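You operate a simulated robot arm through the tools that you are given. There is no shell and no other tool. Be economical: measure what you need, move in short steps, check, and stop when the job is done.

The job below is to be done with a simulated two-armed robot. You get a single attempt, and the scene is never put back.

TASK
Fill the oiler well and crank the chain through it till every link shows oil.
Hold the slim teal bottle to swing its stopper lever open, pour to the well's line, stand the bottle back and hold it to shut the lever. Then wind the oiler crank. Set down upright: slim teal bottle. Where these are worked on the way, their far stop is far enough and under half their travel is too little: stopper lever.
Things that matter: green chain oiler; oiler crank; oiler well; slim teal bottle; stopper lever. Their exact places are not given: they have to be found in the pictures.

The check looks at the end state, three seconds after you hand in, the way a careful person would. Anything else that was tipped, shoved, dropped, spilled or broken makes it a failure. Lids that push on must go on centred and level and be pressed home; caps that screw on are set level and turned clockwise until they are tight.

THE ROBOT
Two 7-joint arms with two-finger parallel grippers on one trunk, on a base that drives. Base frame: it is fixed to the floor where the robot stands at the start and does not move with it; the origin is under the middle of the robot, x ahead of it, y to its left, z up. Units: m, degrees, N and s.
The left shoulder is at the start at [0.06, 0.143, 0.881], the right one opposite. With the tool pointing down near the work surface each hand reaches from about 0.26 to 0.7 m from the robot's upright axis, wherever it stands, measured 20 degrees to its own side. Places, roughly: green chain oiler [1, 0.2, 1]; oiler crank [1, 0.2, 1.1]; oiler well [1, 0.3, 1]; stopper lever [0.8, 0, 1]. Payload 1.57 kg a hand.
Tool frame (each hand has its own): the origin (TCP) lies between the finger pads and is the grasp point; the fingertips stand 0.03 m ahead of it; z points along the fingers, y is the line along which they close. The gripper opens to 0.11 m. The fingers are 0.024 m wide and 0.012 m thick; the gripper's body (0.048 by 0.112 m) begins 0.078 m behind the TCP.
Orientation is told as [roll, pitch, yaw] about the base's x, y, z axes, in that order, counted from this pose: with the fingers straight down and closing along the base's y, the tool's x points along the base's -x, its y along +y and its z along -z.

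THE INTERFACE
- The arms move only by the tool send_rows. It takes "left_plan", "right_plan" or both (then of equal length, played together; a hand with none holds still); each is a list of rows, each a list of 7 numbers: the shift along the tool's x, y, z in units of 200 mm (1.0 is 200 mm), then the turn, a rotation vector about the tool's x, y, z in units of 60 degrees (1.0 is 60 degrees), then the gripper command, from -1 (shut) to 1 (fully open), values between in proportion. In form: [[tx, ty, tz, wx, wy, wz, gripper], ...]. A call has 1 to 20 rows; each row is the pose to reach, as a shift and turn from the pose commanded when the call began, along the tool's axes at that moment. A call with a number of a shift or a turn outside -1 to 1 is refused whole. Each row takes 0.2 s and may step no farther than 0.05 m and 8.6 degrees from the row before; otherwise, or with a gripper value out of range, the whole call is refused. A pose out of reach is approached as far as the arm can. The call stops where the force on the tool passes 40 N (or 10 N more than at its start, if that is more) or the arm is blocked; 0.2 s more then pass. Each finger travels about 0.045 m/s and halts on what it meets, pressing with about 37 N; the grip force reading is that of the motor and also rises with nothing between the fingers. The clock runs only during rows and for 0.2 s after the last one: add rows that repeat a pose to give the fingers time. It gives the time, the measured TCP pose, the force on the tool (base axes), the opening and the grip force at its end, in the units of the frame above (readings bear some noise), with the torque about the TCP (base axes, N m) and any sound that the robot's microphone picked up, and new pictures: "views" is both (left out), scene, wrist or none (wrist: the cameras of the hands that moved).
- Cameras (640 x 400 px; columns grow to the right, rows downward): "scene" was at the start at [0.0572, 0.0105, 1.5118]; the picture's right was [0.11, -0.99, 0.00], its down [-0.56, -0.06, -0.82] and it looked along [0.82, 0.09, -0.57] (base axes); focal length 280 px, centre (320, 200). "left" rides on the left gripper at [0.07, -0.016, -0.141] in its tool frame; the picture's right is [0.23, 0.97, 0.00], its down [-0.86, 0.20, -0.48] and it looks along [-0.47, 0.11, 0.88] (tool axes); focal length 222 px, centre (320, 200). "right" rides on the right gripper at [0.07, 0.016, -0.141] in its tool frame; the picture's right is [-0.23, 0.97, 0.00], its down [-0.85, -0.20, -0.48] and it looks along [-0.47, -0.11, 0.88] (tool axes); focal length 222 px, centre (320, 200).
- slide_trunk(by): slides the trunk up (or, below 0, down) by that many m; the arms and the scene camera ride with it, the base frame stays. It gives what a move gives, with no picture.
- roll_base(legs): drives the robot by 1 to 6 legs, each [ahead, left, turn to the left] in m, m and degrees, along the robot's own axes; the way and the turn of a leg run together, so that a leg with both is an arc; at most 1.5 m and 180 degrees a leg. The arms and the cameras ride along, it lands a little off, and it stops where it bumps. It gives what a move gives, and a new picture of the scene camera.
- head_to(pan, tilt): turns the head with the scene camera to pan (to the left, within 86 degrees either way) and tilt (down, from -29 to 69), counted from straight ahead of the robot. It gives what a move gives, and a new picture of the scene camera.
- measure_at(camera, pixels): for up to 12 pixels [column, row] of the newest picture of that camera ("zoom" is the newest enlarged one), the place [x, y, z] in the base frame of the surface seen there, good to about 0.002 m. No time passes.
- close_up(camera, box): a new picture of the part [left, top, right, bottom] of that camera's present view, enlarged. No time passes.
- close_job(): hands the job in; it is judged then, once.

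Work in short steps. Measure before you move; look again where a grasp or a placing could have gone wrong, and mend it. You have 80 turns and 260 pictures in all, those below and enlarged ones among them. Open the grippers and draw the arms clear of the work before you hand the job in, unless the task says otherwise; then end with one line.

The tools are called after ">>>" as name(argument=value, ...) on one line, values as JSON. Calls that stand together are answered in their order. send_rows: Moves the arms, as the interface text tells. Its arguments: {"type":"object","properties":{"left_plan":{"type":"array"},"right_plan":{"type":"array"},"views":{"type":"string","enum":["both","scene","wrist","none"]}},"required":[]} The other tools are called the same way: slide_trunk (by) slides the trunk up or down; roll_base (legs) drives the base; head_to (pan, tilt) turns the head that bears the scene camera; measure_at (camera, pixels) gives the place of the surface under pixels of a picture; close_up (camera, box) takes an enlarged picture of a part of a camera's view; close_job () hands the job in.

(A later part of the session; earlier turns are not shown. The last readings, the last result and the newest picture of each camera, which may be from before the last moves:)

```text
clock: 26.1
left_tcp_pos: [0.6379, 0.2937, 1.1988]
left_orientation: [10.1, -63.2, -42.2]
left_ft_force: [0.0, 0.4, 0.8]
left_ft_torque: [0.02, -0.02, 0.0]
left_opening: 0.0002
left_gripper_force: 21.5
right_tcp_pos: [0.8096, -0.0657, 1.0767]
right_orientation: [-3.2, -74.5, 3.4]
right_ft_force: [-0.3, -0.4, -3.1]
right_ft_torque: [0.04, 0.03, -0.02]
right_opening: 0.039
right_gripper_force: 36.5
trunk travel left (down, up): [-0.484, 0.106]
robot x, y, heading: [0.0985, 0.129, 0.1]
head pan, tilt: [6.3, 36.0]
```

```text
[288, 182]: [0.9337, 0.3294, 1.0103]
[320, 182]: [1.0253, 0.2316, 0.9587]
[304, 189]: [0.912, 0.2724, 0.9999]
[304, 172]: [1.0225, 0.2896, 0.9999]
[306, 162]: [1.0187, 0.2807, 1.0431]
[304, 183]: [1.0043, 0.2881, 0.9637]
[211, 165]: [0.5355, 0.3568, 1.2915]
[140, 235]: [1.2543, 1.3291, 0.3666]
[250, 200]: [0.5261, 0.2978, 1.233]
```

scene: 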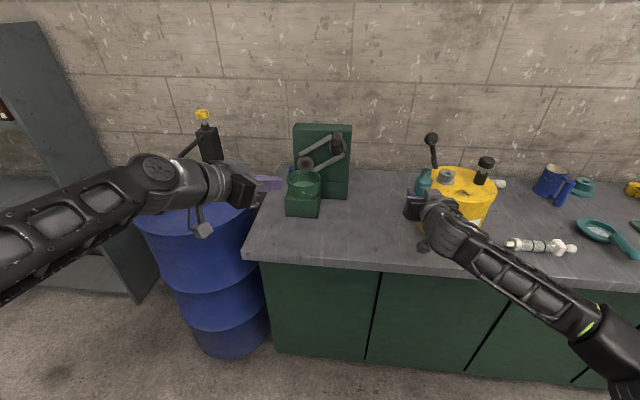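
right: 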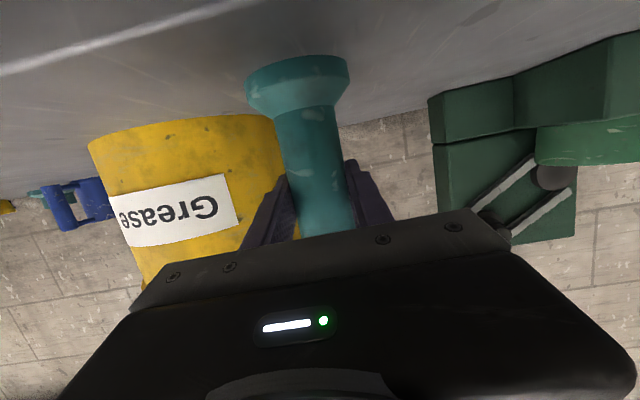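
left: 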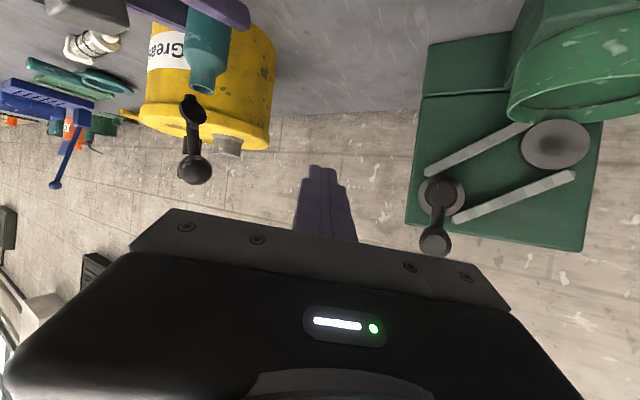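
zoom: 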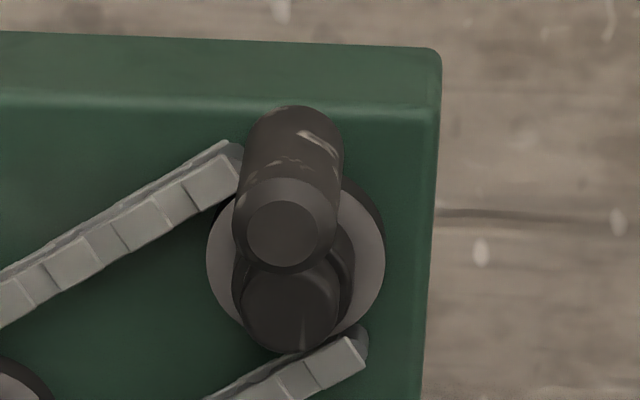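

The well centre is about (0.968,0.283) with the rim at z 1.01, and the crank handle's underside is at z≈1.15. I'll tuck the left hand back, then drive 0.13 left and 0.135 ahead so the right arm can reach the pour spot.

>>> send_rows(left_plan=[[0.067, -0.11, -0.154, 0, 0, 0, -1], [0.134, -0.219, -0.307, 0, 0, 0, -1]], views="none")

>>> roll_base(legs=[[0, 0.13, 0], [0.135, 0, 0]])

```text
clock: 26.7
left_tcp_pos: [0.5559, 0.2964, 1.1988]
left_orientation: [10.1, -63.1, -42.2]
left_ft_force: [0.7, -0.2, -1.0]
left_ft_torque: [-0.02, -0.02, 0.04]
left_opening: 0.0
left_gripper_force: 21.5
right_tcp_pos: [0.807, -0.0667, 1.0774]
right_orientation: [-3.3, -74.5, 3.6]
right_ft_force: [-0.1, 0.2, -2.0]
right_ft_torque: [0.0, 0.01, 0.01]
right_opening: 0.0389
right_gripper_force: 36.7
trunk travel left (down, up): [-0.484, 0.106]
robot x, y, heading: [0.0983, 0.128, -0.1]
head pan, tilt: [6.3, 36.0]
```

```text
clock: 28.9
left_tcp_pos: [0.6992, 0.426, 1.1959]
left_orientation: [10.0, -63.1, -42.2]
left_ft_force: [1.0, -0.3, 0.2]
left_ft_torque: [0.0, 0.04, 0.01]
left_opening: 0.0
left_gripper_force: 21.2
right_tcp_pos: [0.949, 0.0634, 1.0761]
right_orientation: [-3.3, -74.4, 3.5]
right_ft_force: [-0.2, 0.2, -3.4]
right_ft_torque: [-0.01, 0.01, -0.01]
right_opening: 0.0391
right_gripper_force: 37.2
trunk travel left (down, up): [-0.484, 0.106]
robot x, y, heading: [0.2375, 0.2611, -0.2]
head pan, tilt: [6.3, 36.0]
```

scene: 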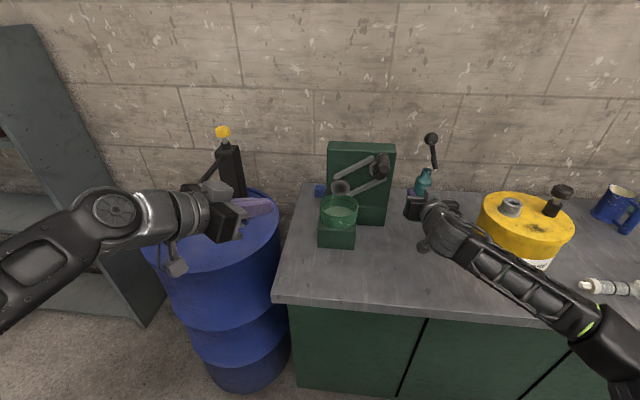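

The bottle is at (0.949,0.063). I'll pull it back clear of the crank handle and shift it left in line with the well, still upright, then check.

>>> send_rows(right_plan=[[0.047, 0, -0.17, 0, 0, 0, -1], [0.094, 0, -0.337, 0, 0, 0, -1], [0.094, 0.18, -0.337, 0, 0, 0, -1], [0.094, 0.36, -0.337, 0, 0, 0, -1], [0.094, 0.54, -0.337, 0, 0, 0, -1], [0.094, 0.72, -0.337, 0, 0, 0, -1], [0.094, 0.72, -0.337, 0, 0, 0, -1]])

```text
clock: 30.5
left_tcp_pos: [0.6972, 0.4266, 1.1986]
left_orientation: [10.1, -63.0, -42.2]
left_ft_force: [-0.3, -0.2, 0.9]
left_ft_torque: [-0.02, 0.0, -0.03]
left_opening: 0.0
left_gripper_force: 21.5
right_tcp_pos: [0.8618, 0.1435, 1.0694]
right_orientation: [-3.3, -74.4, 3.4]
right_ft_force: [0.0, -0.1, -4.0]
right_ft_torque: [0.01, 0.0, -0.01]
right_opening: 0.039
right_gripper_force: 37.2
right hand out of reach, approached as far as the arm can: row 5, 6, 7
trunk travel left (down, up): [-0.484, 0.106]
robot x, y, heading: [0.2379, 0.2583, -0.2]
head pan, tilt: [6.3, 36.0]
```

scene: 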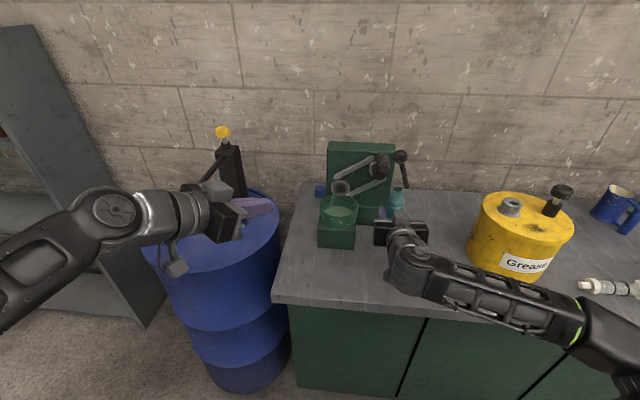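
right: 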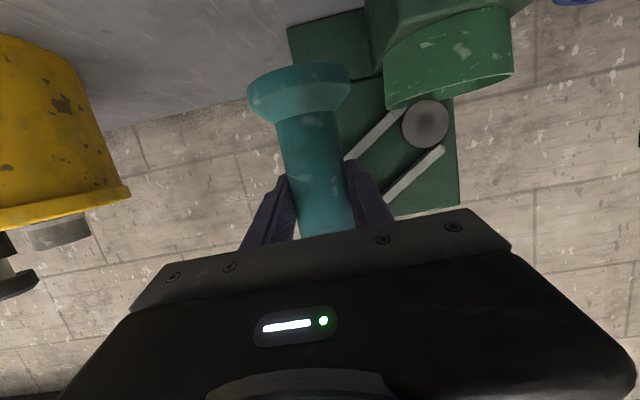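

The arm hits a lateral limit at y=0.144, so I'll move the base 0.1 m further left to line the right shoulder up with the well.

>>> roll_base(legs=[[0, 0.1, 0]])

```text
clock: 31.6
left_tcp_pos: [0.6974, 0.528, 1.1981]
left_orientation: [9.9, -63.1, -42.1]
left_ft_force: [0.1, 0.5, 0.3]
left_ft_torque: [-0.03, 0.02, -0.02]
left_opening: 0.0001
left_gripper_force: 21.9
right_tcp_pos: [0.8622, 0.2457, 1.0684]
right_orientation: [-3.6, -74.4, 3.6]
right_ft_force: [1.0, 0.5, -3.2]
right_ft_torque: [-0.02, 0.06, -0.06]
right_opening: 0.0389
right_gripper_force: 37.4
trunk travel left (down, up): [-0.484, 0.106]
robot x, y, heading: [0.2397, 0.3605, -0.4]
head pan, tilt: [6.3, 36.0]
```

scene: 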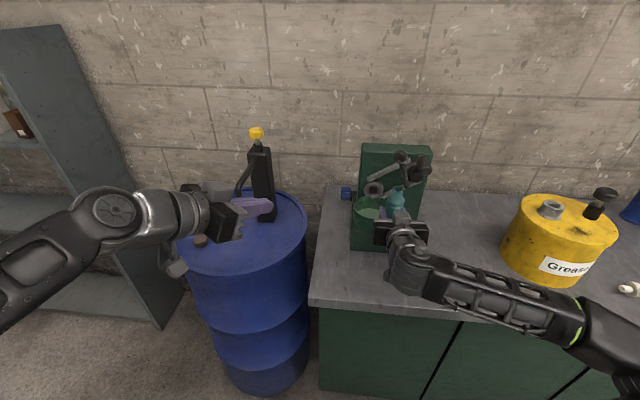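

Now I'll tilt 40° about the forward axis, mouth towards +y, while shifting to y≈0.21 and staying in front of the bowl.

>>> send_rows(right_plan=[[0, -0.035, 0, 0.03, 0, -0.107, -1], [0, -0.07, 0, 0.06, 0, -0.214, -1], [0, -0.105, 0, 0.09, 0, -0.321, -1], [0, -0.14, 0, 0.12, 0, -0.428, -1], [0, -0.175, 0, 0.15, 0, -0.535, -1], [0, -0.175, 0, 0.179, 0, -0.642, -1], [0, -0.175, 0, 0.179, 0, -0.642, -1]], views="wrist")

>>> head_to(pan=-4, tilt=36)

```text
clock: 33.2
left_tcp_pos: [0.697, 0.5252, 1.1977]
left_orientation: [10.0, -63.0, -42.3]
left_ft_force: [-0.3, -0.6, 0.6]
left_ft_torque: [-0.01, -0.02, -0.03]
left_opening: 0.0001
left_gripper_force: 21.3
right_tcp_pos: [0.8596, 0.2024, 1.0693]
right_orientation: [-72.8, -46.6, 67.2]
right_ft_force: [0.1, -0.3, -2.5]
right_ft_torque: [-0.02, 0.05, 0.01]
right_opening: 0.0387
right_gripper_force: 37.2
right hand out of reach, approached as far as the arm can: row 6, 7
trunk travel left (down, up): [-0.484, 0.106]
robot x, y, heading: [0.2365, 0.3622, -0.3]
head pan, tilt: [6.3, 36.0]
```

right: 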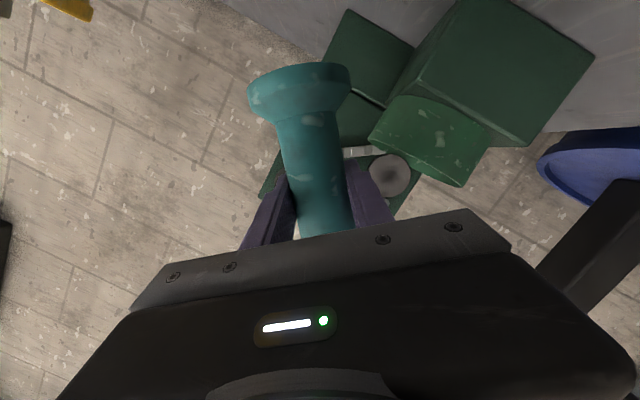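

```text
clock: 34.0
left_tcp_pos: [0.6978, 0.5264, 1.1965]
left_orientation: [10.1, -62.9, -42.3]
left_ft_force: [0.4, 0.6, -0.2]
left_ft_torque: [-0.03, 0.01, 0.01]
left_opening: 0.0001
left_gripper_force: 21.6
right_tcp_pos: [0.8599, 0.2034, 1.0689]
right_orientation: [-72.8, -46.8, 67.3]
right_ft_force: [0.0, 0.5, -2.3]
right_ft_torque: [0.0, 0.0, 0.02]
right_opening: 0.0388
right_gripper_force: 37.1
trunk travel left (down, up): [-0.484, 0.106]
robot x, y, heading: [0.2402, 0.3598, -0.2]
head pan, tilt: [-4.0, 36.0]
```

scene: 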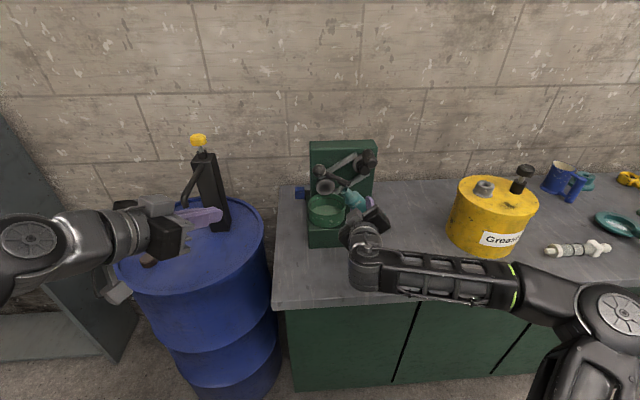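

The bottle is tilted about 41° with the mouth toward the well side. I'll advance it 0.08 m so the mouth comes over the bowl.

>>> send_rows(right_plan=[[-0.03, 0.005, 0.095, 0, 0, 0, -1], [-0.06, 0.01, 0.19, 0, 0, 0, -1], [-0.09, 0.015, 0.285, 0, 0, 0, -1], [-0.121, 0.02, 0.38, 0, 0, 0, -1], [-0.121, 0.02, 0.38, 0, 0, 0, -1]])

>>> close_up(camera="scene", box=[290, 130, 400, 250])

```text
clock: 35.1
left_tcp_pos: [0.6958, 0.5254, 1.1982]
left_orientation: [10.0, -63.1, -42.3]
left_ft_force: [0.0, 0.3, -0.3]
left_ft_torque: [-0.02, 0.02, -0.03]
left_opening: 0.0
left_gripper_force: 21.0
right_tcp_pos: [0.9119, 0.1829, 1.0612]
right_orientation: [-72.8, -46.8, 67.2]
right_ft_force: [-0.2, 0.8, -2.1]
right_ft_torque: [-0.01, -0.01, 0.01]
right_opening: 0.0389
right_gripper_force: 37.1
right hand out of reach, approached as far as the arm can: row 1, 2, 3, 4, 5
trunk travel left (down, up): [-0.484, 0.106]
robot x, y, heading: [0.2373, 0.3596, 0.2]
head pan, tilt: [-4.0, 36.0]
```

scene: 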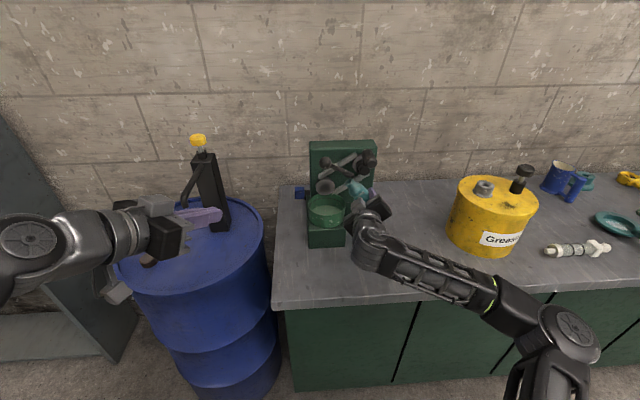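
right: 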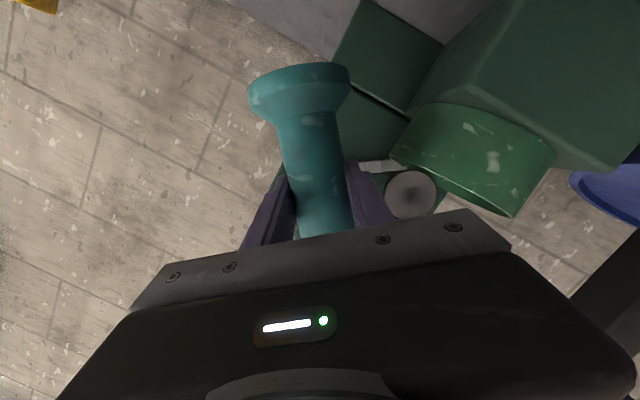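

```text
3.33 times, centred on (345, 190) of scene
```

zoom: 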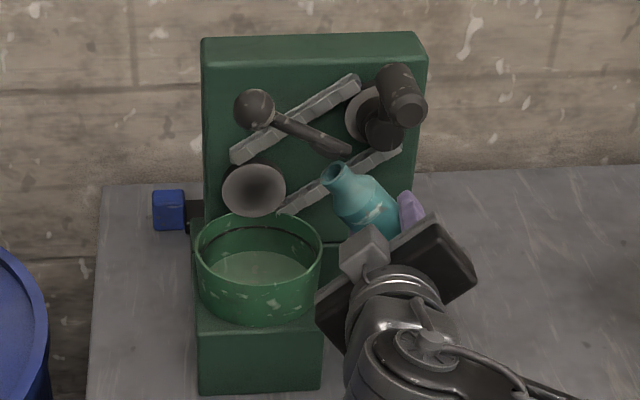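

The arm slid to y=0.183 under a wrist limit. I'll drive the base 0.03 left then 0.03 ahead to put the mouth over the bowl.

>>> roll_base(legs=[[0, 0.03, 0], [0.03, 0, 0]])

>>> close_up(camera="scene", box=[290, 130, 400, 250])

```text
clock: 36.4
left_tcp_pos: [0.7302, 0.5565, 1.1967]
left_orientation: [9.9, -63.0, -42.3]
left_ft_force: [1.2, 0.4, -0.9]
left_ft_torque: [-0.02, 0.01, 0.01]
left_opening: 0.0
left_gripper_force: 20.8
right_tcp_pos: [0.9441, 0.2136, 1.0605]
right_orientation: [-72.7, -46.7, 67.0]
right_ft_force: [0.2, 0.6, -3.1]
right_ft_torque: [-0.04, 0.01, 0.0]
right_opening: 0.0389
right_gripper_force: 36.8
trunk travel left (down, up): [-0.484, 0.106]
robot x, y, heading: [0.271, 0.3928, -0.2]
head pan, tilt: [-4.0, 36.0]
```

scene: 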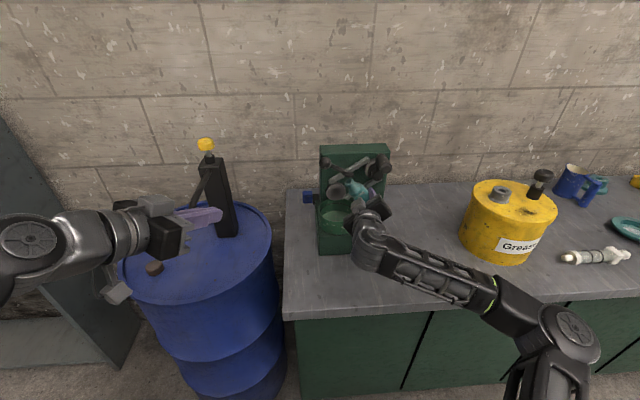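

```text
3.33 times, centred on (345, 190) of scene
```

zoom: 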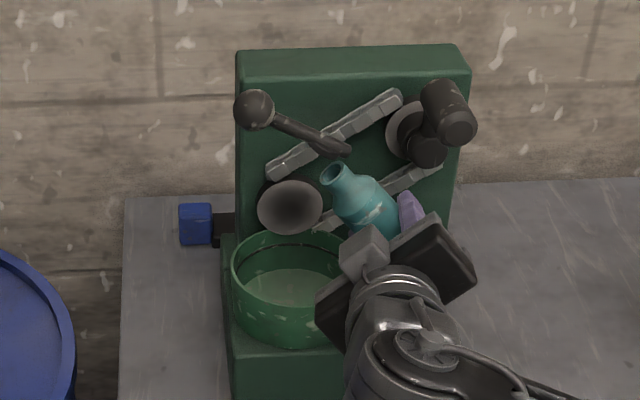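

The mouth is over the bowl at about (0.944,0.26,1.115). I'll tilt 25° more by turning about the tool axis, then look for flow.

>>> send_rows(right_plan=[[0, 0, 0, 0, 0, -0.1, -1], [0, 0, 0, 0, 0, -0.2, -1], [0, 0, 0, 0, 0, -0.3, -1], [0, 0, 0, 0, 0, -0.417, -1], [0, 0, 0, 0, 0, -0.417, -1]], views="none")

>>> close_up(camera="scene", box=[300, 140, 400, 240])

```text
clock: 37.6
left_tcp_pos: [0.7281, 0.5555, 1.1978]
left_orientation: [10.0, -63.0, -42.4]
left_ft_force: [-0.3, 0.0, 0.1]
left_ft_torque: [0.03, 0.02, 0.01]
left_opening: 0.0001
left_gripper_force: 21.3
right_tcp_pos: [0.941, 0.2126, 1.0607]
right_orientation: [-77.3, -22.5, 74.9]
right_ft_force: [0.4, -0.1, -2.3]
right_ft_torque: [0.01, 0.02, -0.01]
right_opening: 0.039
right_gripper_force: 36.6
trunk travel left (down, up): [-0.484, 0.106]
robot x, y, heading: [0.2692, 0.3866, -0.3]
head pan, tilt: [-4.0, 36.0]
```

```text
4.00 times, centred on (350, 190) of scene
```

zoom: 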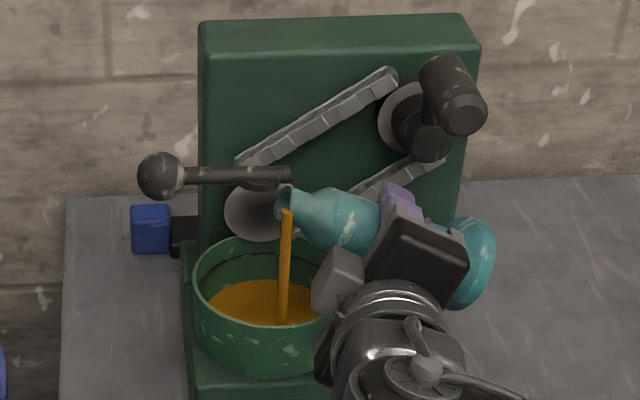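

Oil flows cleanly into the bowl. I'll hold briefly and check the level against the dark line.

>>> send_rows(right_plan=[[0, 0, 0, 0, 0, 0, -1], [0, 0, 0, 0, 0, 0, -1]], views="none")

>>> close_up(camera="scene", box=[315, 180, 365, 235])

```text
clock: 38.2
left_tcp_pos: [0.728, 0.5566, 1.1976]
left_orientation: [9.9, -63.0, -42.4]
left_ft_force: [-0.1, 0.5, 0.2]
left_ft_torque: [0.01, 0.03, 0.03]
left_opening: 0.0001
left_gripper_force: 20.8
right_tcp_pos: [0.9405, 0.2134, 1.0595]
right_orientation: [-77.2, -22.5, 74.9]
right_ft_force: [-0.6, 0.1, -3.1]
right_ft_torque: [-0.03, 0.03, -0.01]
right_opening: 0.0389
right_gripper_force: 37.2
trunk travel left (down, up): [-0.484, 0.106]
robot x, y, heading: [0.2666, 0.3871, -0.3]
head pan, tilt: [-4.0, 36.0]
```

```text
7.27 times, centred on (340, 208) of scene
```

zoom: 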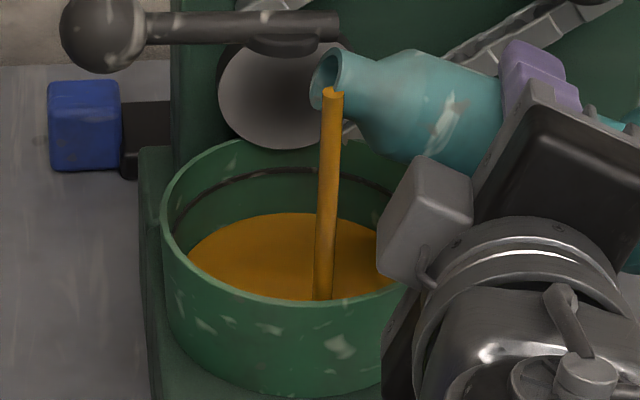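

I'll measure the oil surface at (250,250) and the line at (270,173) in this enlargement.

>>> measure_at(camera="zoom", pixels=[[250, 255], [300, 230], [270, 173], [310, 170], [270, 148], [200, 205]])

>>> send_rows(right_plan=[[0, 0, 0, 0, 0, 0, -1], [0, 0, 0, 0, 0, 0, -1], [0, 0, 0, 0, 0, 0, -1]], views="none")

>>> close_up(camera="scene", box=[315, 180, 365, 235])

>>> measure_at(camera="zoom", pixels=[[250, 255], [300, 230], [270, 173]])

```text
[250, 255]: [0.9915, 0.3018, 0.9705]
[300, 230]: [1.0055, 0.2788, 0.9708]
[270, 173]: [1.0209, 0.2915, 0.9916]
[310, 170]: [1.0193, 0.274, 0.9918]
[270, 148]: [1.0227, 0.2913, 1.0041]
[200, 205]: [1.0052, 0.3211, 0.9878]
```

```text
clock: 39.0
left_tcp_pos: [0.7286, 0.5565, 1.198]
left_orientation: [9.9, -63.0, -42.4]
left_ft_force: [0.5, 0.0, 0.3]
left_ft_torque: [-0.02, -0.02, 0.05]
left_opening: 0.0
left_gripper_force: 21.4
right_tcp_pos: [0.9419, 0.2129, 1.0606]
right_orientation: [-77.3, -22.5, 74.8]
right_ft_force: [0.9, 0.0, -3.1]
right_ft_torque: [-0.02, -0.01, 0.01]
right_opening: 0.0388
right_gripper_force: 36.9
trunk travel left (down, up): [-0.484, 0.106]
robot x, y, heading: [0.2707, 0.3886, -0.2]
head pan, tilt: [-4.0, 36.0]
```

```text
7.27 times, centred on (340, 208) of scene
```

zoom: 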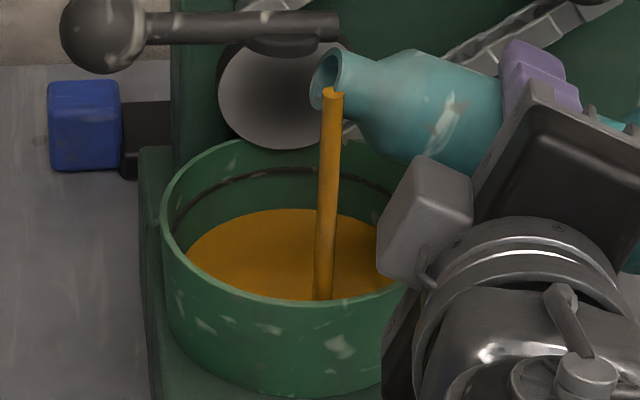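

```text
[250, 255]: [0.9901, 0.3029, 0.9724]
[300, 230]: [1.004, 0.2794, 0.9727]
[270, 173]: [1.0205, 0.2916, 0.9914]
```

The oil is at 0.9725 and the line at about 0.991, rising roughly 2.4 mm/s. I'll hold 3 s more and re-measure.

>>> send_rows(right_plan=[[0, 0, 0, 0, 0, 0, -1], [0, 0, 0, 0, 0, 0, -1], [0, 0, 0, 0, 0, 0, -1], [0, 0, 0, 0, 0, 0, -1], [0, 0, 0, 0, 0, 0, -1], [0, 0, 0, 0, 0, 0, -1], [0, 0, 0, 0, 0, 0, -1], [0, 0, 0, 0, 0, 0, -1], [0, 0, 0, 0, 0, 0, -1], [0, 0, 0, 0, 0, 0, -1], [0, 0, 0, 0, 0, 0, -1], [0, 0, 0, 0, 0, 0, -1], [0, 0, 0, 0, 0, 0, -1], [0, 0, 0, 0, 0, 0, -1]], views="none")

>>> close_up(camera="scene", box=[315, 180, 365, 235])

>>> measure_at(camera="zoom", pixels=[[250, 255], [300, 230], [270, 173]])

```text
clock: 42.0
left_tcp_pos: [0.7285, 0.5556, 1.1973]
left_orientation: [10.0, -62.9, -42.5]
left_ft_force: [0.3, 0.7, 0.6]
left_ft_torque: [-0.01, -0.01, 0.01]
left_opening: 0.0001
left_gripper_force: 21.2
right_tcp_pos: [0.942, 0.2119, 1.0603]
right_orientation: [-77.3, -22.5, 75.0]
right_ft_force: [0.4, 0.5, -3.1]
right_ft_torque: [-0.01, 0.02, -0.02]
right_opening: 0.0389
right_gripper_force: 37.1
trunk travel left (down, up): [-0.484, 0.106]
robot x, y, heading: [0.2717, 0.386, -0.2]
head pan, tilt: [-4.0, 36.0]
```

```text
7.27 times, centred on (340, 208) of scene
```

zoom: 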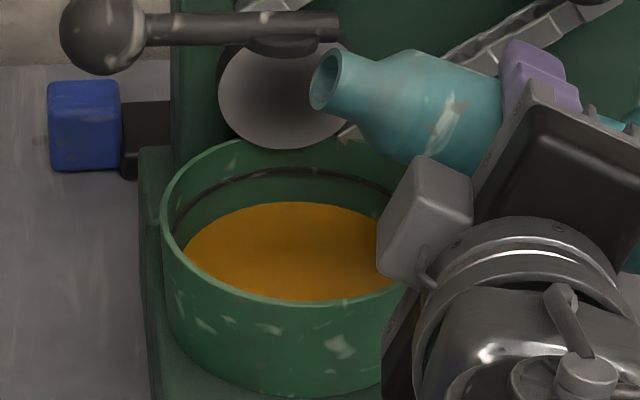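

```text
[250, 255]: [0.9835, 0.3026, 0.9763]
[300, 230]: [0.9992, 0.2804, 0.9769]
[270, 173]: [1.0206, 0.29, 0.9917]
```

The flow stopped at this tilt with the level at 0.9766. I'll tilt 12° more and hold 1.5 s.

>>> send_rows(right_plan=[[0, 0, 0, 0, 0, -0.1, -1], [0, 0, 0, 0, 0, -0.2, -1], [0, 0, 0, 0, 0, -0.2, -1], [0, 0, 0, 0, 0, -0.2, -1], [0, 0, 0, 0, 0, -0.2, -1], [0, 0, 0, 0, 0, -0.2, -1], [0, 0, 0, 0, 0, -0.2, -1]], views="none")

>>> close_up(camera="scene", box=[315, 180, 365, 235])

>>> measure_at(camera="zoom", pixels=[[250, 255], [300, 230], [270, 173]])

```text
clock: 43.6
left_tcp_pos: [0.7273, 0.556, 1.1974]
left_orientation: [10.0, -63.1, -42.4]
left_ft_force: [-1.2, 0.7, -0.2]
left_ft_torque: [0.0, -0.01, 0.02]
left_opening: 0.0
left_gripper_force: 21.7
right_tcp_pos: [0.9428, 0.213, 1.0608]
right_orientation: [-78.0, -10.8, 77.7]
right_ft_force: [-0.8, 0.8, -3.1]
right_ft_torque: [0.01, 0.01, 0.04]
right_opening: 0.0387
right_gripper_force: 36.9
trunk travel left (down, up): [-0.484, 0.106]
robot x, y, heading: [0.2709, 0.3874, -0.3]
head pan, tilt: [-4.0, 36.0]
```

```text
7.27 times, centred on (340, 208) of scene
```

zoom: 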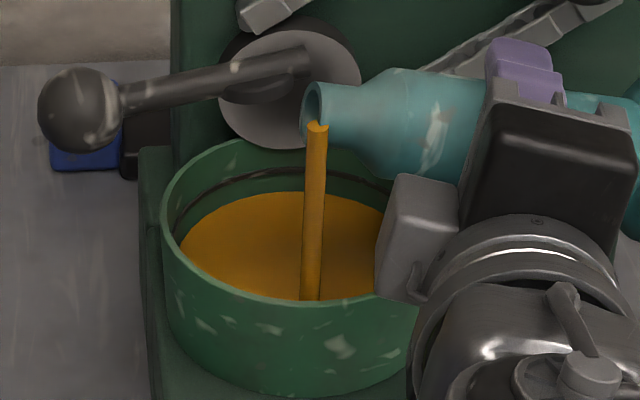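

```text
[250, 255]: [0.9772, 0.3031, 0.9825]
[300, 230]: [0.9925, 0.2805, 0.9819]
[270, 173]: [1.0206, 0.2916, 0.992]
```

The level is 0.982 and still rising at about 3.5 mm/s. I'll hold 1.2 s more.

>>> send_rows(right_plan=[[0, 0, 0, 0, 0, 0, -1], [0, 0, 0, 0, 0, 0, -1], [0, 0, 0, 0, 0, 0, -1], [0, 0, 0, 0, 0, 0, -1], [0, 0, 0, 0, 0, 0, -1]], views="none")

>>> close_up(camera="scene", box=[315, 180, 365, 235])

>>> measure_at(camera="zoom", pixels=[[250, 255], [270, 230], [270, 173], [270, 168]])

```text
clock: 44.8
left_tcp_pos: [0.7272, 0.5555, 1.1984]
left_orientation: [9.8, -63.1, -42.5]
left_ft_force: [1.4, 0.1, 0.2]
left_ft_torque: [0.0, 0.0, -0.01]
left_opening: 0.0
left_gripper_force: 21.9
right_tcp_pos: [0.9417, 0.2123, 1.0619]
right_orientation: [-78.1, -10.8, 77.6]
right_ft_force: [0.4, 0.3, -2.9]
right_ft_torque: [-0.03, -0.01, 0.02]
right_opening: 0.039
right_gripper_force: 37.2
trunk travel left (down, up): [-0.484, 0.106]
robot x, y, heading: [0.2689, 0.3904, -0.1]
head pan, tilt: [-4.0, 36.0]
```

```text
7.27 times, centred on (340, 208) of scene
```

zoom: 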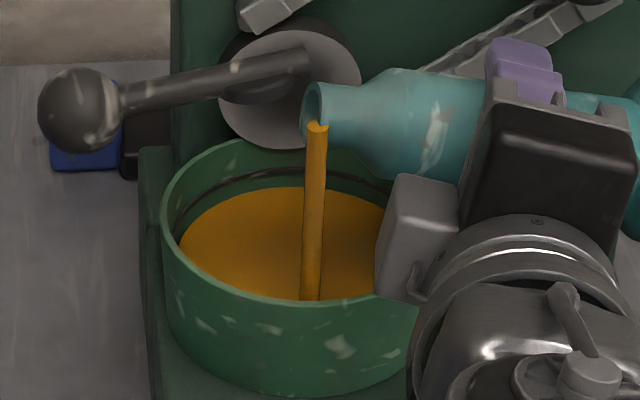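

```text
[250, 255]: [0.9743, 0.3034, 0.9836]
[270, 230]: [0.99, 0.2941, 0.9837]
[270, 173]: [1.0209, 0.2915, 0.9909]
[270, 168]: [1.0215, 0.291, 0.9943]
```

The level is 0.9837 against a line at about 0.991. I'll hold 3 s more.

>>> send_rows(right_plan=[[0, 0, 0, 0, 0, 0, -1], [0, 0, 0, 0, 0, 0, -1], [0, 0, 0, 0, 0, 0, -1], [0, 0, 0, 0, 0, 0, -1], [0, 0, 0, 0, 0, 0, -1], [0, 0, 0, 0, 0, 0, -1], [0, 0, 0, 0, 0, 0, -1], [0, 0, 0, 0, 0, 0, -1], [0, 0, 0, 0, 0, 0, -1], [0, 0, 0, 0, 0, 0, -1], [0, 0, 0, 0, 0, 0, -1], [0, 0, 0, 0, 0, 0, -1], [0, 0, 0, 0, 0, 0, -1], [0, 0, 0, 0, 0, 0, -1]], views="none")

>>> close_up(camera="scene", box=[315, 180, 365, 235])

>>> measure_at(camera="zoom", pixels=[[250, 255], [270, 230], [270, 173], [270, 177]])

```text
clock: 47.8
left_tcp_pos: [0.728, 0.556, 1.1976]
left_orientation: [10.1, -63.0, -42.4]
left_ft_force: [-0.2, -0.4, 0.2]
left_ft_torque: [0.03, -0.02, -0.01]
left_opening: 0.0002
left_gripper_force: 21.1
right_tcp_pos: [0.9426, 0.2124, 1.0608]
right_orientation: [-78.0, -10.7, 77.5]
right_ft_force: [0.4, -0.6, -3.3]
right_ft_torque: [-0.04, 0.0, 0.01]
right_opening: 0.0389
right_gripper_force: 37.4
trunk travel left (down, up): [-0.484, 0.106]
robot x, y, heading: [0.27, 0.39, -0.3]
head pan, tilt: [-4.0, 36.0]
```

```text
7.27 times, centred on (340, 208) of scene
```

zoom: 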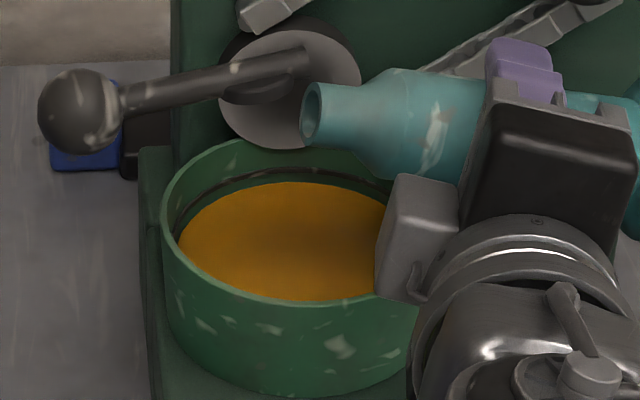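

```text
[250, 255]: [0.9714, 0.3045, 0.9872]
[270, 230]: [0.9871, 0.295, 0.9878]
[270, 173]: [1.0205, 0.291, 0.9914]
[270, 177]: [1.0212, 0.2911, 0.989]
```

The flow stopped at 0.9875, about 3.5 mm short. I'll tilt 4° more and hold about 1.4 s.

>>> send_rows(right_plan=[[0, 0, 0, 0, 0, -0.067, -1], [0, 0, 0, 0, 0, -0.067, -1], [0, 0, 0, 0, 0, -0.067, -1], [0, 0, 0, 0, 0, -0.067, -1], [0, 0, 0, 0, 0, -0.067, -1], [0, 0, 0, 0, 0, -0.067, -1]], views="none")

>>> close_up(camera="scene", box=[315, 180, 365, 235])

>>> measure_at(camera="zoom", pixels=[[250, 255], [270, 230], [270, 173], [230, 230]])

```text
clock: 49.2
left_tcp_pos: [0.7284, 0.5571, 1.1982]
left_orientation: [10.1, -62.9, -42.3]
left_ft_force: [-0.5, 0.3, -0.4]
left_ft_torque: [0.01, 0.06, 0.0]
left_opening: 0.0
left_gripper_force: 21.5
right_tcp_pos: [0.9418, 0.2132, 1.0606]
right_orientation: [-78.1, -6.9, 78.4]
right_ft_force: [0.2, 0.3, -2.5]
right_ft_torque: [-0.05, 0.04, 0.03]
right_opening: 0.0388
right_gripper_force: 37.0
trunk travel left (down, up): [-0.484, 0.106]
robot x, y, heading: [0.2668, 0.3906, -0.2]
head pan, tilt: [-4.0, 36.0]
```

```text
7.27 times, centred on (340, 208) of scene
```

zoom: 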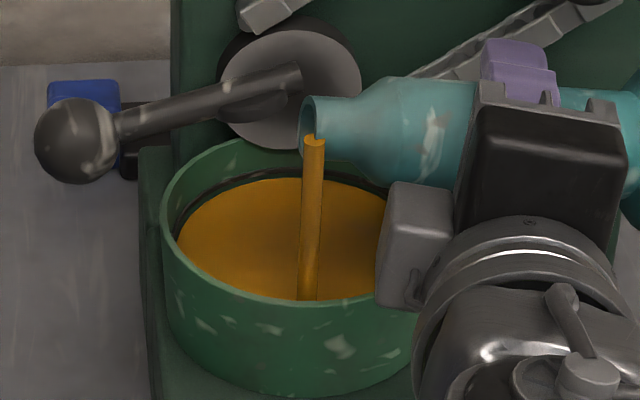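

```text
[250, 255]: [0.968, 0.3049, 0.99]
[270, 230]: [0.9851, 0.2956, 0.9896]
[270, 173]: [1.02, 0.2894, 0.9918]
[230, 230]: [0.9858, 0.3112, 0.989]
```

The level is 0.9895 and just reaching the line, so I'll hold 0.4 s and then tilt back 41° to stop the flow.

>>> send_rows(right_plan=[[0, 0, 0, 0, 0, 0, -1], [0, 0, 0, 0, 0, 0, -1], [0, 0, 0, 0, 0, 0.13, -1], [0, 0, 0, 0, 0, 0.26, -1], [0, 0, 0, 0, 0, 0.39, -1], [0, 0, 0, 0, 0, 0.52, -1], [0, 0, 0, 0, 0, 0.65, -1], [0, 0, 0, 0, 0, 0.683, -1]], views="none")

>>> close_up(camera="scene", box=[315, 180, 365, 235])

>>> measure_at(camera="zoom", pixels=[[250, 255], [270, 230], [270, 173], [300, 230]])

```text
clock: 51.0
left_tcp_pos: [0.7285, 0.5564, 1.1972]
left_orientation: [10.0, -63.0, -42.4]
left_ft_force: [-0.4, 0.4, 0.3]
left_ft_torque: [-0.01, -0.01, 0.0]
left_opening: 0.0002
left_gripper_force: 21.3
right_tcp_pos: [0.9421, 0.2131, 1.0603]
right_orientation: [-72.8, -46.8, 67.1]
right_ft_force: [-0.2, 0.0, -2.7]
right_ft_torque: [-0.03, 0.03, -0.01]
right_opening: 0.039
right_gripper_force: 37.1
trunk travel left (down, up): [-0.484, 0.106]
robot x, y, heading: [0.2703, 0.3883, -0.3]
head pan, tilt: [-4.0, 36.0]
```

```text
7.27 times, centred on (340, 208) of scene
```

zoom: 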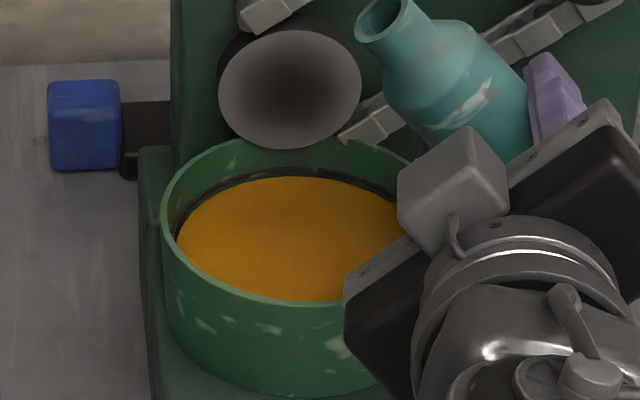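

```text
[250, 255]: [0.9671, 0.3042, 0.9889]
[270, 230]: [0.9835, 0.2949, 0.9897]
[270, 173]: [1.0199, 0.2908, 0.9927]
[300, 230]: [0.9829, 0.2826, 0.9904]
```

The flow has stopped. I'll look closer at the oil edge against the dark line.

>>> close_up(camera="scene", box=[324, 196, 352, 222])

```text
15.38 times, centred on (338, 209) of scene
```

zoom: 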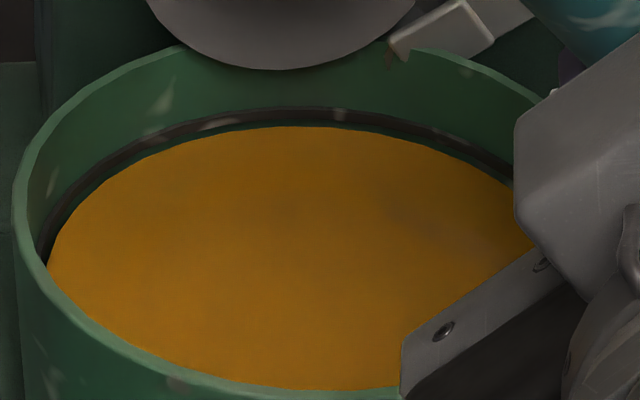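

A thin green gap remains between the oil and the band, so I'll measure it.

>>> measure_at(camera="zoom", pixels=[[290, 108], [290, 113], [290, 118], [290, 123], [250, 113], [330, 113], [290, 133], [290, 160], [290, 200], [240, 200], [340, 200], [290, 240]])

```text
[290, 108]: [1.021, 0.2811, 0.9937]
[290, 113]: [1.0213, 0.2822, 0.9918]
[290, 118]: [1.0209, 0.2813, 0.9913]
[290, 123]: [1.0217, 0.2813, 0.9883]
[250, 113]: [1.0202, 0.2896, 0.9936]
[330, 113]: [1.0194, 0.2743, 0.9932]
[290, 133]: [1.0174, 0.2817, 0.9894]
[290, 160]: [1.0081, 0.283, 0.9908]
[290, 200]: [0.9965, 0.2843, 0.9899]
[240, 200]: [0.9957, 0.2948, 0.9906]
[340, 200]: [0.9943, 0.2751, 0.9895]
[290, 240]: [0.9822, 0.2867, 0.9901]
```

The oil is at 0.990 and the band centre at about 0.9925. I'll give one more short dose: tilt 43°, hold about 1 s, and tilt back.

>>> send_rows(right_plan=[[0, 0, 0, 0, 0, -0.13, -1], [0, 0, 0, 0, 0, -0.26, -1], [0, 0, 0, 0, 0, -0.39, -1], [0, 0, 0, 0, 0, -0.52, -1], [0, 0, 0, 0, 0, -0.65, -1], [0, 0, 0, 0, 0, -0.72, -1], [0, 0, 0, 0, 0, -0.72, -1], [0, 0, 0, 0, 0, -0.72, -1], [0, 0, 0, 0, 0, -0.72, -1], [0, 0, 0, 0, 0, -0.72, -1], [0, 0, 0, 0, 0, -0.65, -1], [0, 0, 0, 0, 0, -0.52, -1], [0, 0, 0, 0, 0, -0.39, -1], [0, 0, 0, 0, 0, -0.26, -1], [0, 0, 0, 0, 0, -0.13, -1], [0, 0, 0, 0, 0, 0, -1]], views="none")

>>> close_up(camera="scene", box=[324, 196, 352, 222])

>>> measure_at(camera="zoom", pixels=[[290, 160], [290, 200], [240, 200], [340, 200], [290, 240]])

```text
clock: 54.4
left_tcp_pos: [0.7278, 0.5562, 1.1974]
left_orientation: [10.0, -62.9, -42.3]
left_ft_force: [0.8, 0.2, -0.1]
left_ft_torque: [-0.01, 0.0, -0.01]
left_opening: 0.0
left_gripper_force: 21.4
right_tcp_pos: [0.943, 0.2138, 1.0608]
right_orientation: [-72.8, -46.8, 67.0]
right_ft_force: [1.0, 0.1, -2.9]
right_ft_torque: [0.0, 0.03, 0.0]
right_opening: 0.0389
right_gripper_force: 37.2
trunk travel left (down, up): [-0.484, 0.106]
robot x, y, heading: [0.2702, 0.3878, -0.4]
head pan, tilt: [-4.0, 36.0]
```

```text
15.38 times, centred on (338, 209) of scene
```

zoom: 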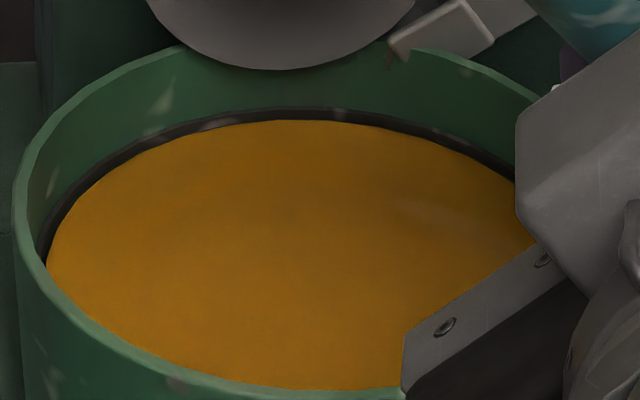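

```text
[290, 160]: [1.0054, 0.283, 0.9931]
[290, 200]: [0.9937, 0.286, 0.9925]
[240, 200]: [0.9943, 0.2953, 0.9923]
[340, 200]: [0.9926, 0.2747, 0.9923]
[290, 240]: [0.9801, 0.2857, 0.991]
```

The oil now stands at the line (0.9923). I'll back the base 0.08 m away from the oiler with the bottle still tilted safely.

>>> roll_base(legs=[[-0.08, 0, 0]])

>>> send_rows(right_plan=[[0, 0, 0, -0.026, 0, 0.094, -1], [0, 0, 0, -0.052, 0, 0.187, -1], [0, 0, 0, -0.077, -0.001, 0.281, -1], [0, 0, 0, -0.103, -0.002, 0.375, -1], [0, 0, 0, -0.129, -0.002, 0.469, -1], [0, 0, 0, -0.154, -0.003, 0.562, -1], [0, 0, 0, -0.18, -0.003, 0.656, -1], [0, 0, 0, -0.18, -0.003, 0.656, -1]], views="scene")

```text
clock: 55.5
left_tcp_pos: [0.6476, 0.5577, 1.1978]
left_orientation: [10.1, -63.1, -42.5]
left_ft_force: [-0.5, -0.6, -0.2]
left_ft_torque: [0.01, -0.01, 0.05]
left_opening: 0.0002
left_gripper_force: 21.3
right_tcp_pos: [0.8615, 0.213, 1.0619]
right_orientation: [-72.8, -46.7, 67.1]
right_ft_force: [0.2, -0.8, -3.1]
right_ft_torque: [-0.02, 0.01, 0.03]
right_opening: 0.0387
right_gripper_force: 37.1
trunk travel left (down, up): [-0.484, 0.106]
robot x, y, heading: [0.1889, 0.3881, -0.5]
head pan, tilt: [-4.0, 36.0]
```

scene: 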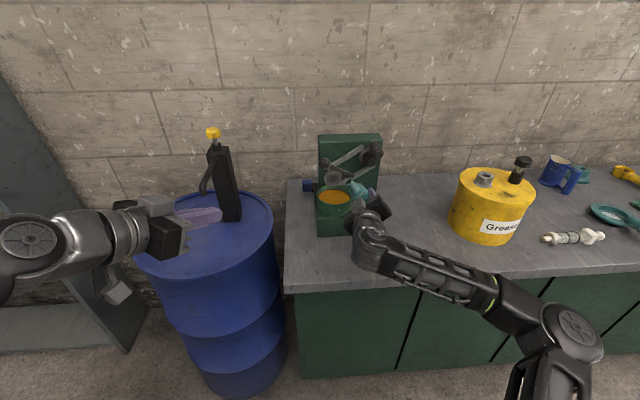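

```text
clock: 57.3
left_tcp_pos: [0.6479, 0.5564, 1.1981]
left_orientation: [10.0, -62.9, -42.3]
left_ft_force: [0.7, -0.2, 0.6]
left_ft_torque: [-0.02, 0.0, -0.02]
left_opening: 0.0
left_gripper_force: 21.4
right_tcp_pos: [0.8618, 0.2129, 1.0624]
right_orientation: [-0.1, -74.7, 0.2]
right_ft_force: [-1.1, -0.3, -2.8]
right_ft_torque: [-0.05, -0.01, 0.03]
right_opening: 0.0388
right_gripper_force: 37.0
trunk travel left (down, up): [-0.484, 0.106]
robot x, y, heading: [0.1893, 0.3925, -0.2]
head pan, tilt: [-4.0, 36.0]
```

scene: 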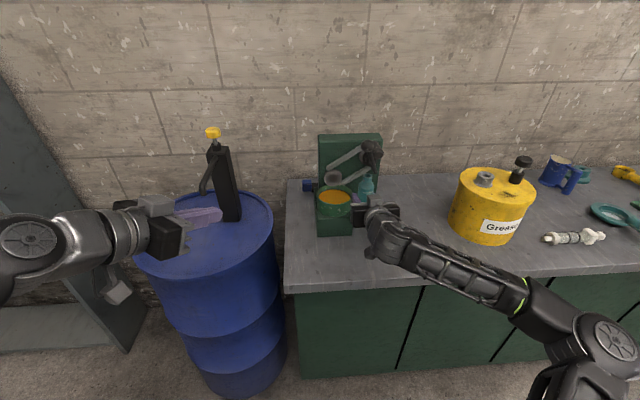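

The bottle is upright again (pitch -74.7, as when grasped). I'll drive back 0.052 and right 0.278 to return it above its original spot.

>>> roll_base(legs=[[-0.052, 0, 0], [0, -0.278, 0]])

>>> close_up(camera="scene", box=[380, 130, 500, 240])

```text
clock: 59.8
left_tcp_pos: [0.5944, 0.2732, 1.1977]
left_orientation: [10.1, -63.0, -42.7]
left_ft_force: [0.4, -1.3, -0.6]
left_ft_torque: [-0.03, -0.03, -0.02]
left_opening: 0.0
left_gripper_force: 20.9
right_tcp_pos: [0.8074, -0.0695, 1.0605]
right_orientation: [-0.2, -74.8, 0.1]
right_ft_force: [0.4, -0.5, -2.2]
right_ft_torque: [0.0, 0.02, 0.0]
right_opening: 0.0391
right_gripper_force: 37.8
trunk travel left (down, up): [-0.484, 0.106]
robot x, y, heading: [0.1359, 0.1119, -0.2]
head pan, tilt: [-4.0, 36.0]
```

scene: 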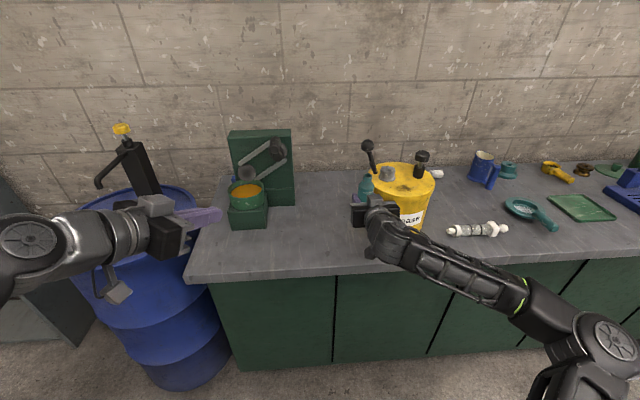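

```text
3.64 times, centred on (440, 185) of scene
```

zoom: 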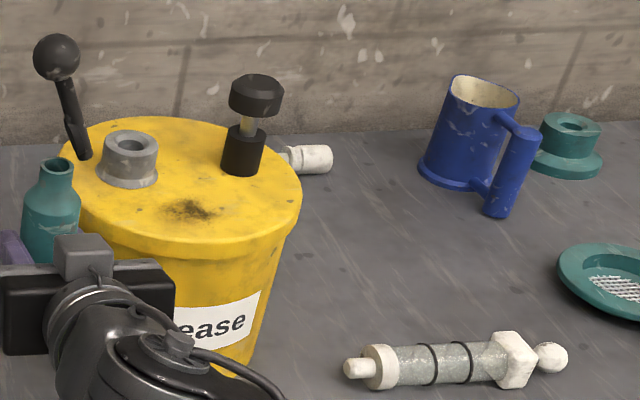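

The bottle is above its spot at z=1.0605, and it stood at 0.957. I'll lower the trunk 0.10 and then ease down the rest with the arm.

>>> slide_trunk(by=-0.1)

>>> send_rows(right_plan=[[0.005, 0, 0.0013, 0, 0, 0, -1], [0.01, 0, 0.0026, 0, 0, 0, -1], [0.015, 0, 0.004, 0, 0, 0, -1]], views="scene")

```text
clock: 61.1
left_tcp_pos: [0.5938, 0.2733, 1.0988]
left_orientation: [10.0, -63.0, -42.5]
left_ft_force: [0.9, -0.2, -1.3]
left_ft_torque: [0.01, -0.03, 0.01]
left_opening: 0.0
left_gripper_force: 21.7
right_tcp_pos: [0.8085, -0.0688, 0.9604]
right_orientation: [-0.4, -74.6, 0.4]
right_ft_force: [0.1, 0.6, -2.3]
right_ft_torque: [0.02, 0.03, 0.01]
right_opening: 0.0388
right_gripper_force: 37.0
trunk travel left (down, up): [-0.384, 0.206]
robot x, y, heading: [0.135, 0.1083, -0.6]
head pan, tilt: [-4.0, 36.0]
```

```text
clock: 61.9
left_tcp_pos: [0.5954, 0.2743, 1.0979]
left_orientation: [9.9, -63.0, -42.5]
left_ft_force: [0.6, -0.7, 0.4]
left_ft_torque: [0.04, 0.0, -0.01]
left_opening: 0.0
left_gripper_force: 21.3
right_tcp_pos: [0.8079, -0.0697, 0.9577]
right_orientation: [-0.3, -74.6, 0.3]
right_ft_force: [0.7, 0.1, -2.8]
right_ft_torque: [0.04, 0.02, 0.02]
right_opening: 0.0387
right_gripper_force: 37.1
trunk travel left (down, up): [-0.384, 0.206]
robot x, y, heading: [0.136, 0.1072, -0.2]
head pan, tilt: [-4.0, 36.0]
```

scene: 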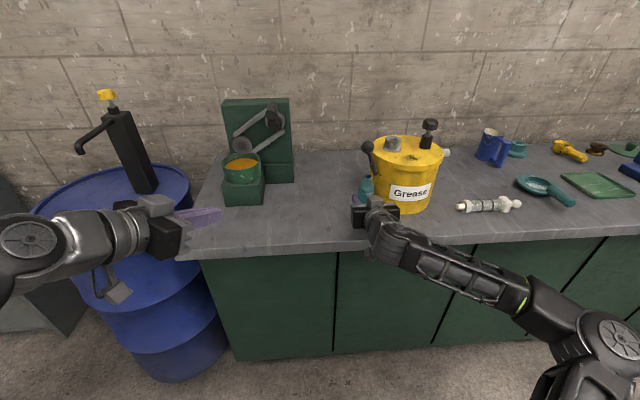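

The force is still -2.8 N, so it may not be quite down. I'll ease down 2 mm more.

>>> send_rows(right_plan=[[0.005, 0, 0.0013, 0, 0, 0, -1], [0.01, 0, 0.0026, 0, 0, 0, -1], [0.01, 0, 0.0026, 0, 0, 0, -1]], views="none")

>>> close_up(camera="scene", box=[335, 120, 415, 215])

>>> measure_at(camera="scene", pixels=[[366, 147], [369, 153], [372, 163], [374, 171], [366, 187], [365, 180]])

```text
clock: 62.7
left_tcp_pos: [0.5947, 0.2744, 1.0977]
left_orientation: [9.9, -63.0, -42.5]
left_ft_force: [-0.4, -0.4, 0.0]
left_ft_torque: [0.01, 0.0, 0.0]
left_opening: 0.0
left_gripper_force: 21.4
right_tcp_pos: [0.8086, -0.0699, 0.9552]
right_orientation: [-0.3, -74.7, 0.4]
right_ft_force: [-0.1, -0.5, -2.2]
right_ft_torque: [-0.02, -0.01, 0.01]
right_opening: 0.0389
right_gripper_force: 37.2
trunk travel left (down, up): [-0.384, 0.206]
robot x, y, heading: [0.1368, 0.107, -0.3]
head pan, tilt: [-4.0, 36.0]
```

```text
4.21 times, centred on (375, 168) of scene
```

zoom: 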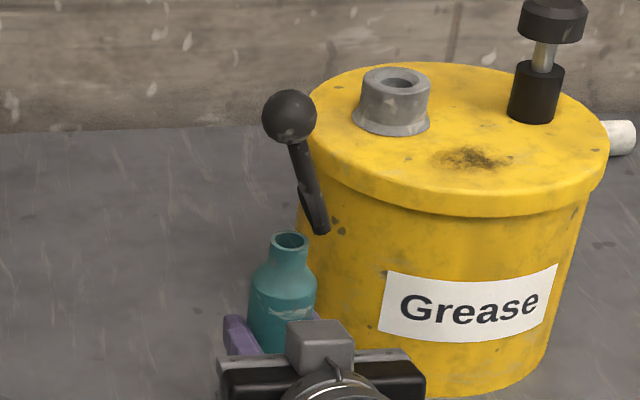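

```text
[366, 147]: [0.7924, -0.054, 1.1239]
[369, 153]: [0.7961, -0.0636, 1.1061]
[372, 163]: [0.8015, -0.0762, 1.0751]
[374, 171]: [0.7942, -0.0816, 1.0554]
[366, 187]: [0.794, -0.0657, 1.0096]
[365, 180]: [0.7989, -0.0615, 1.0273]
```

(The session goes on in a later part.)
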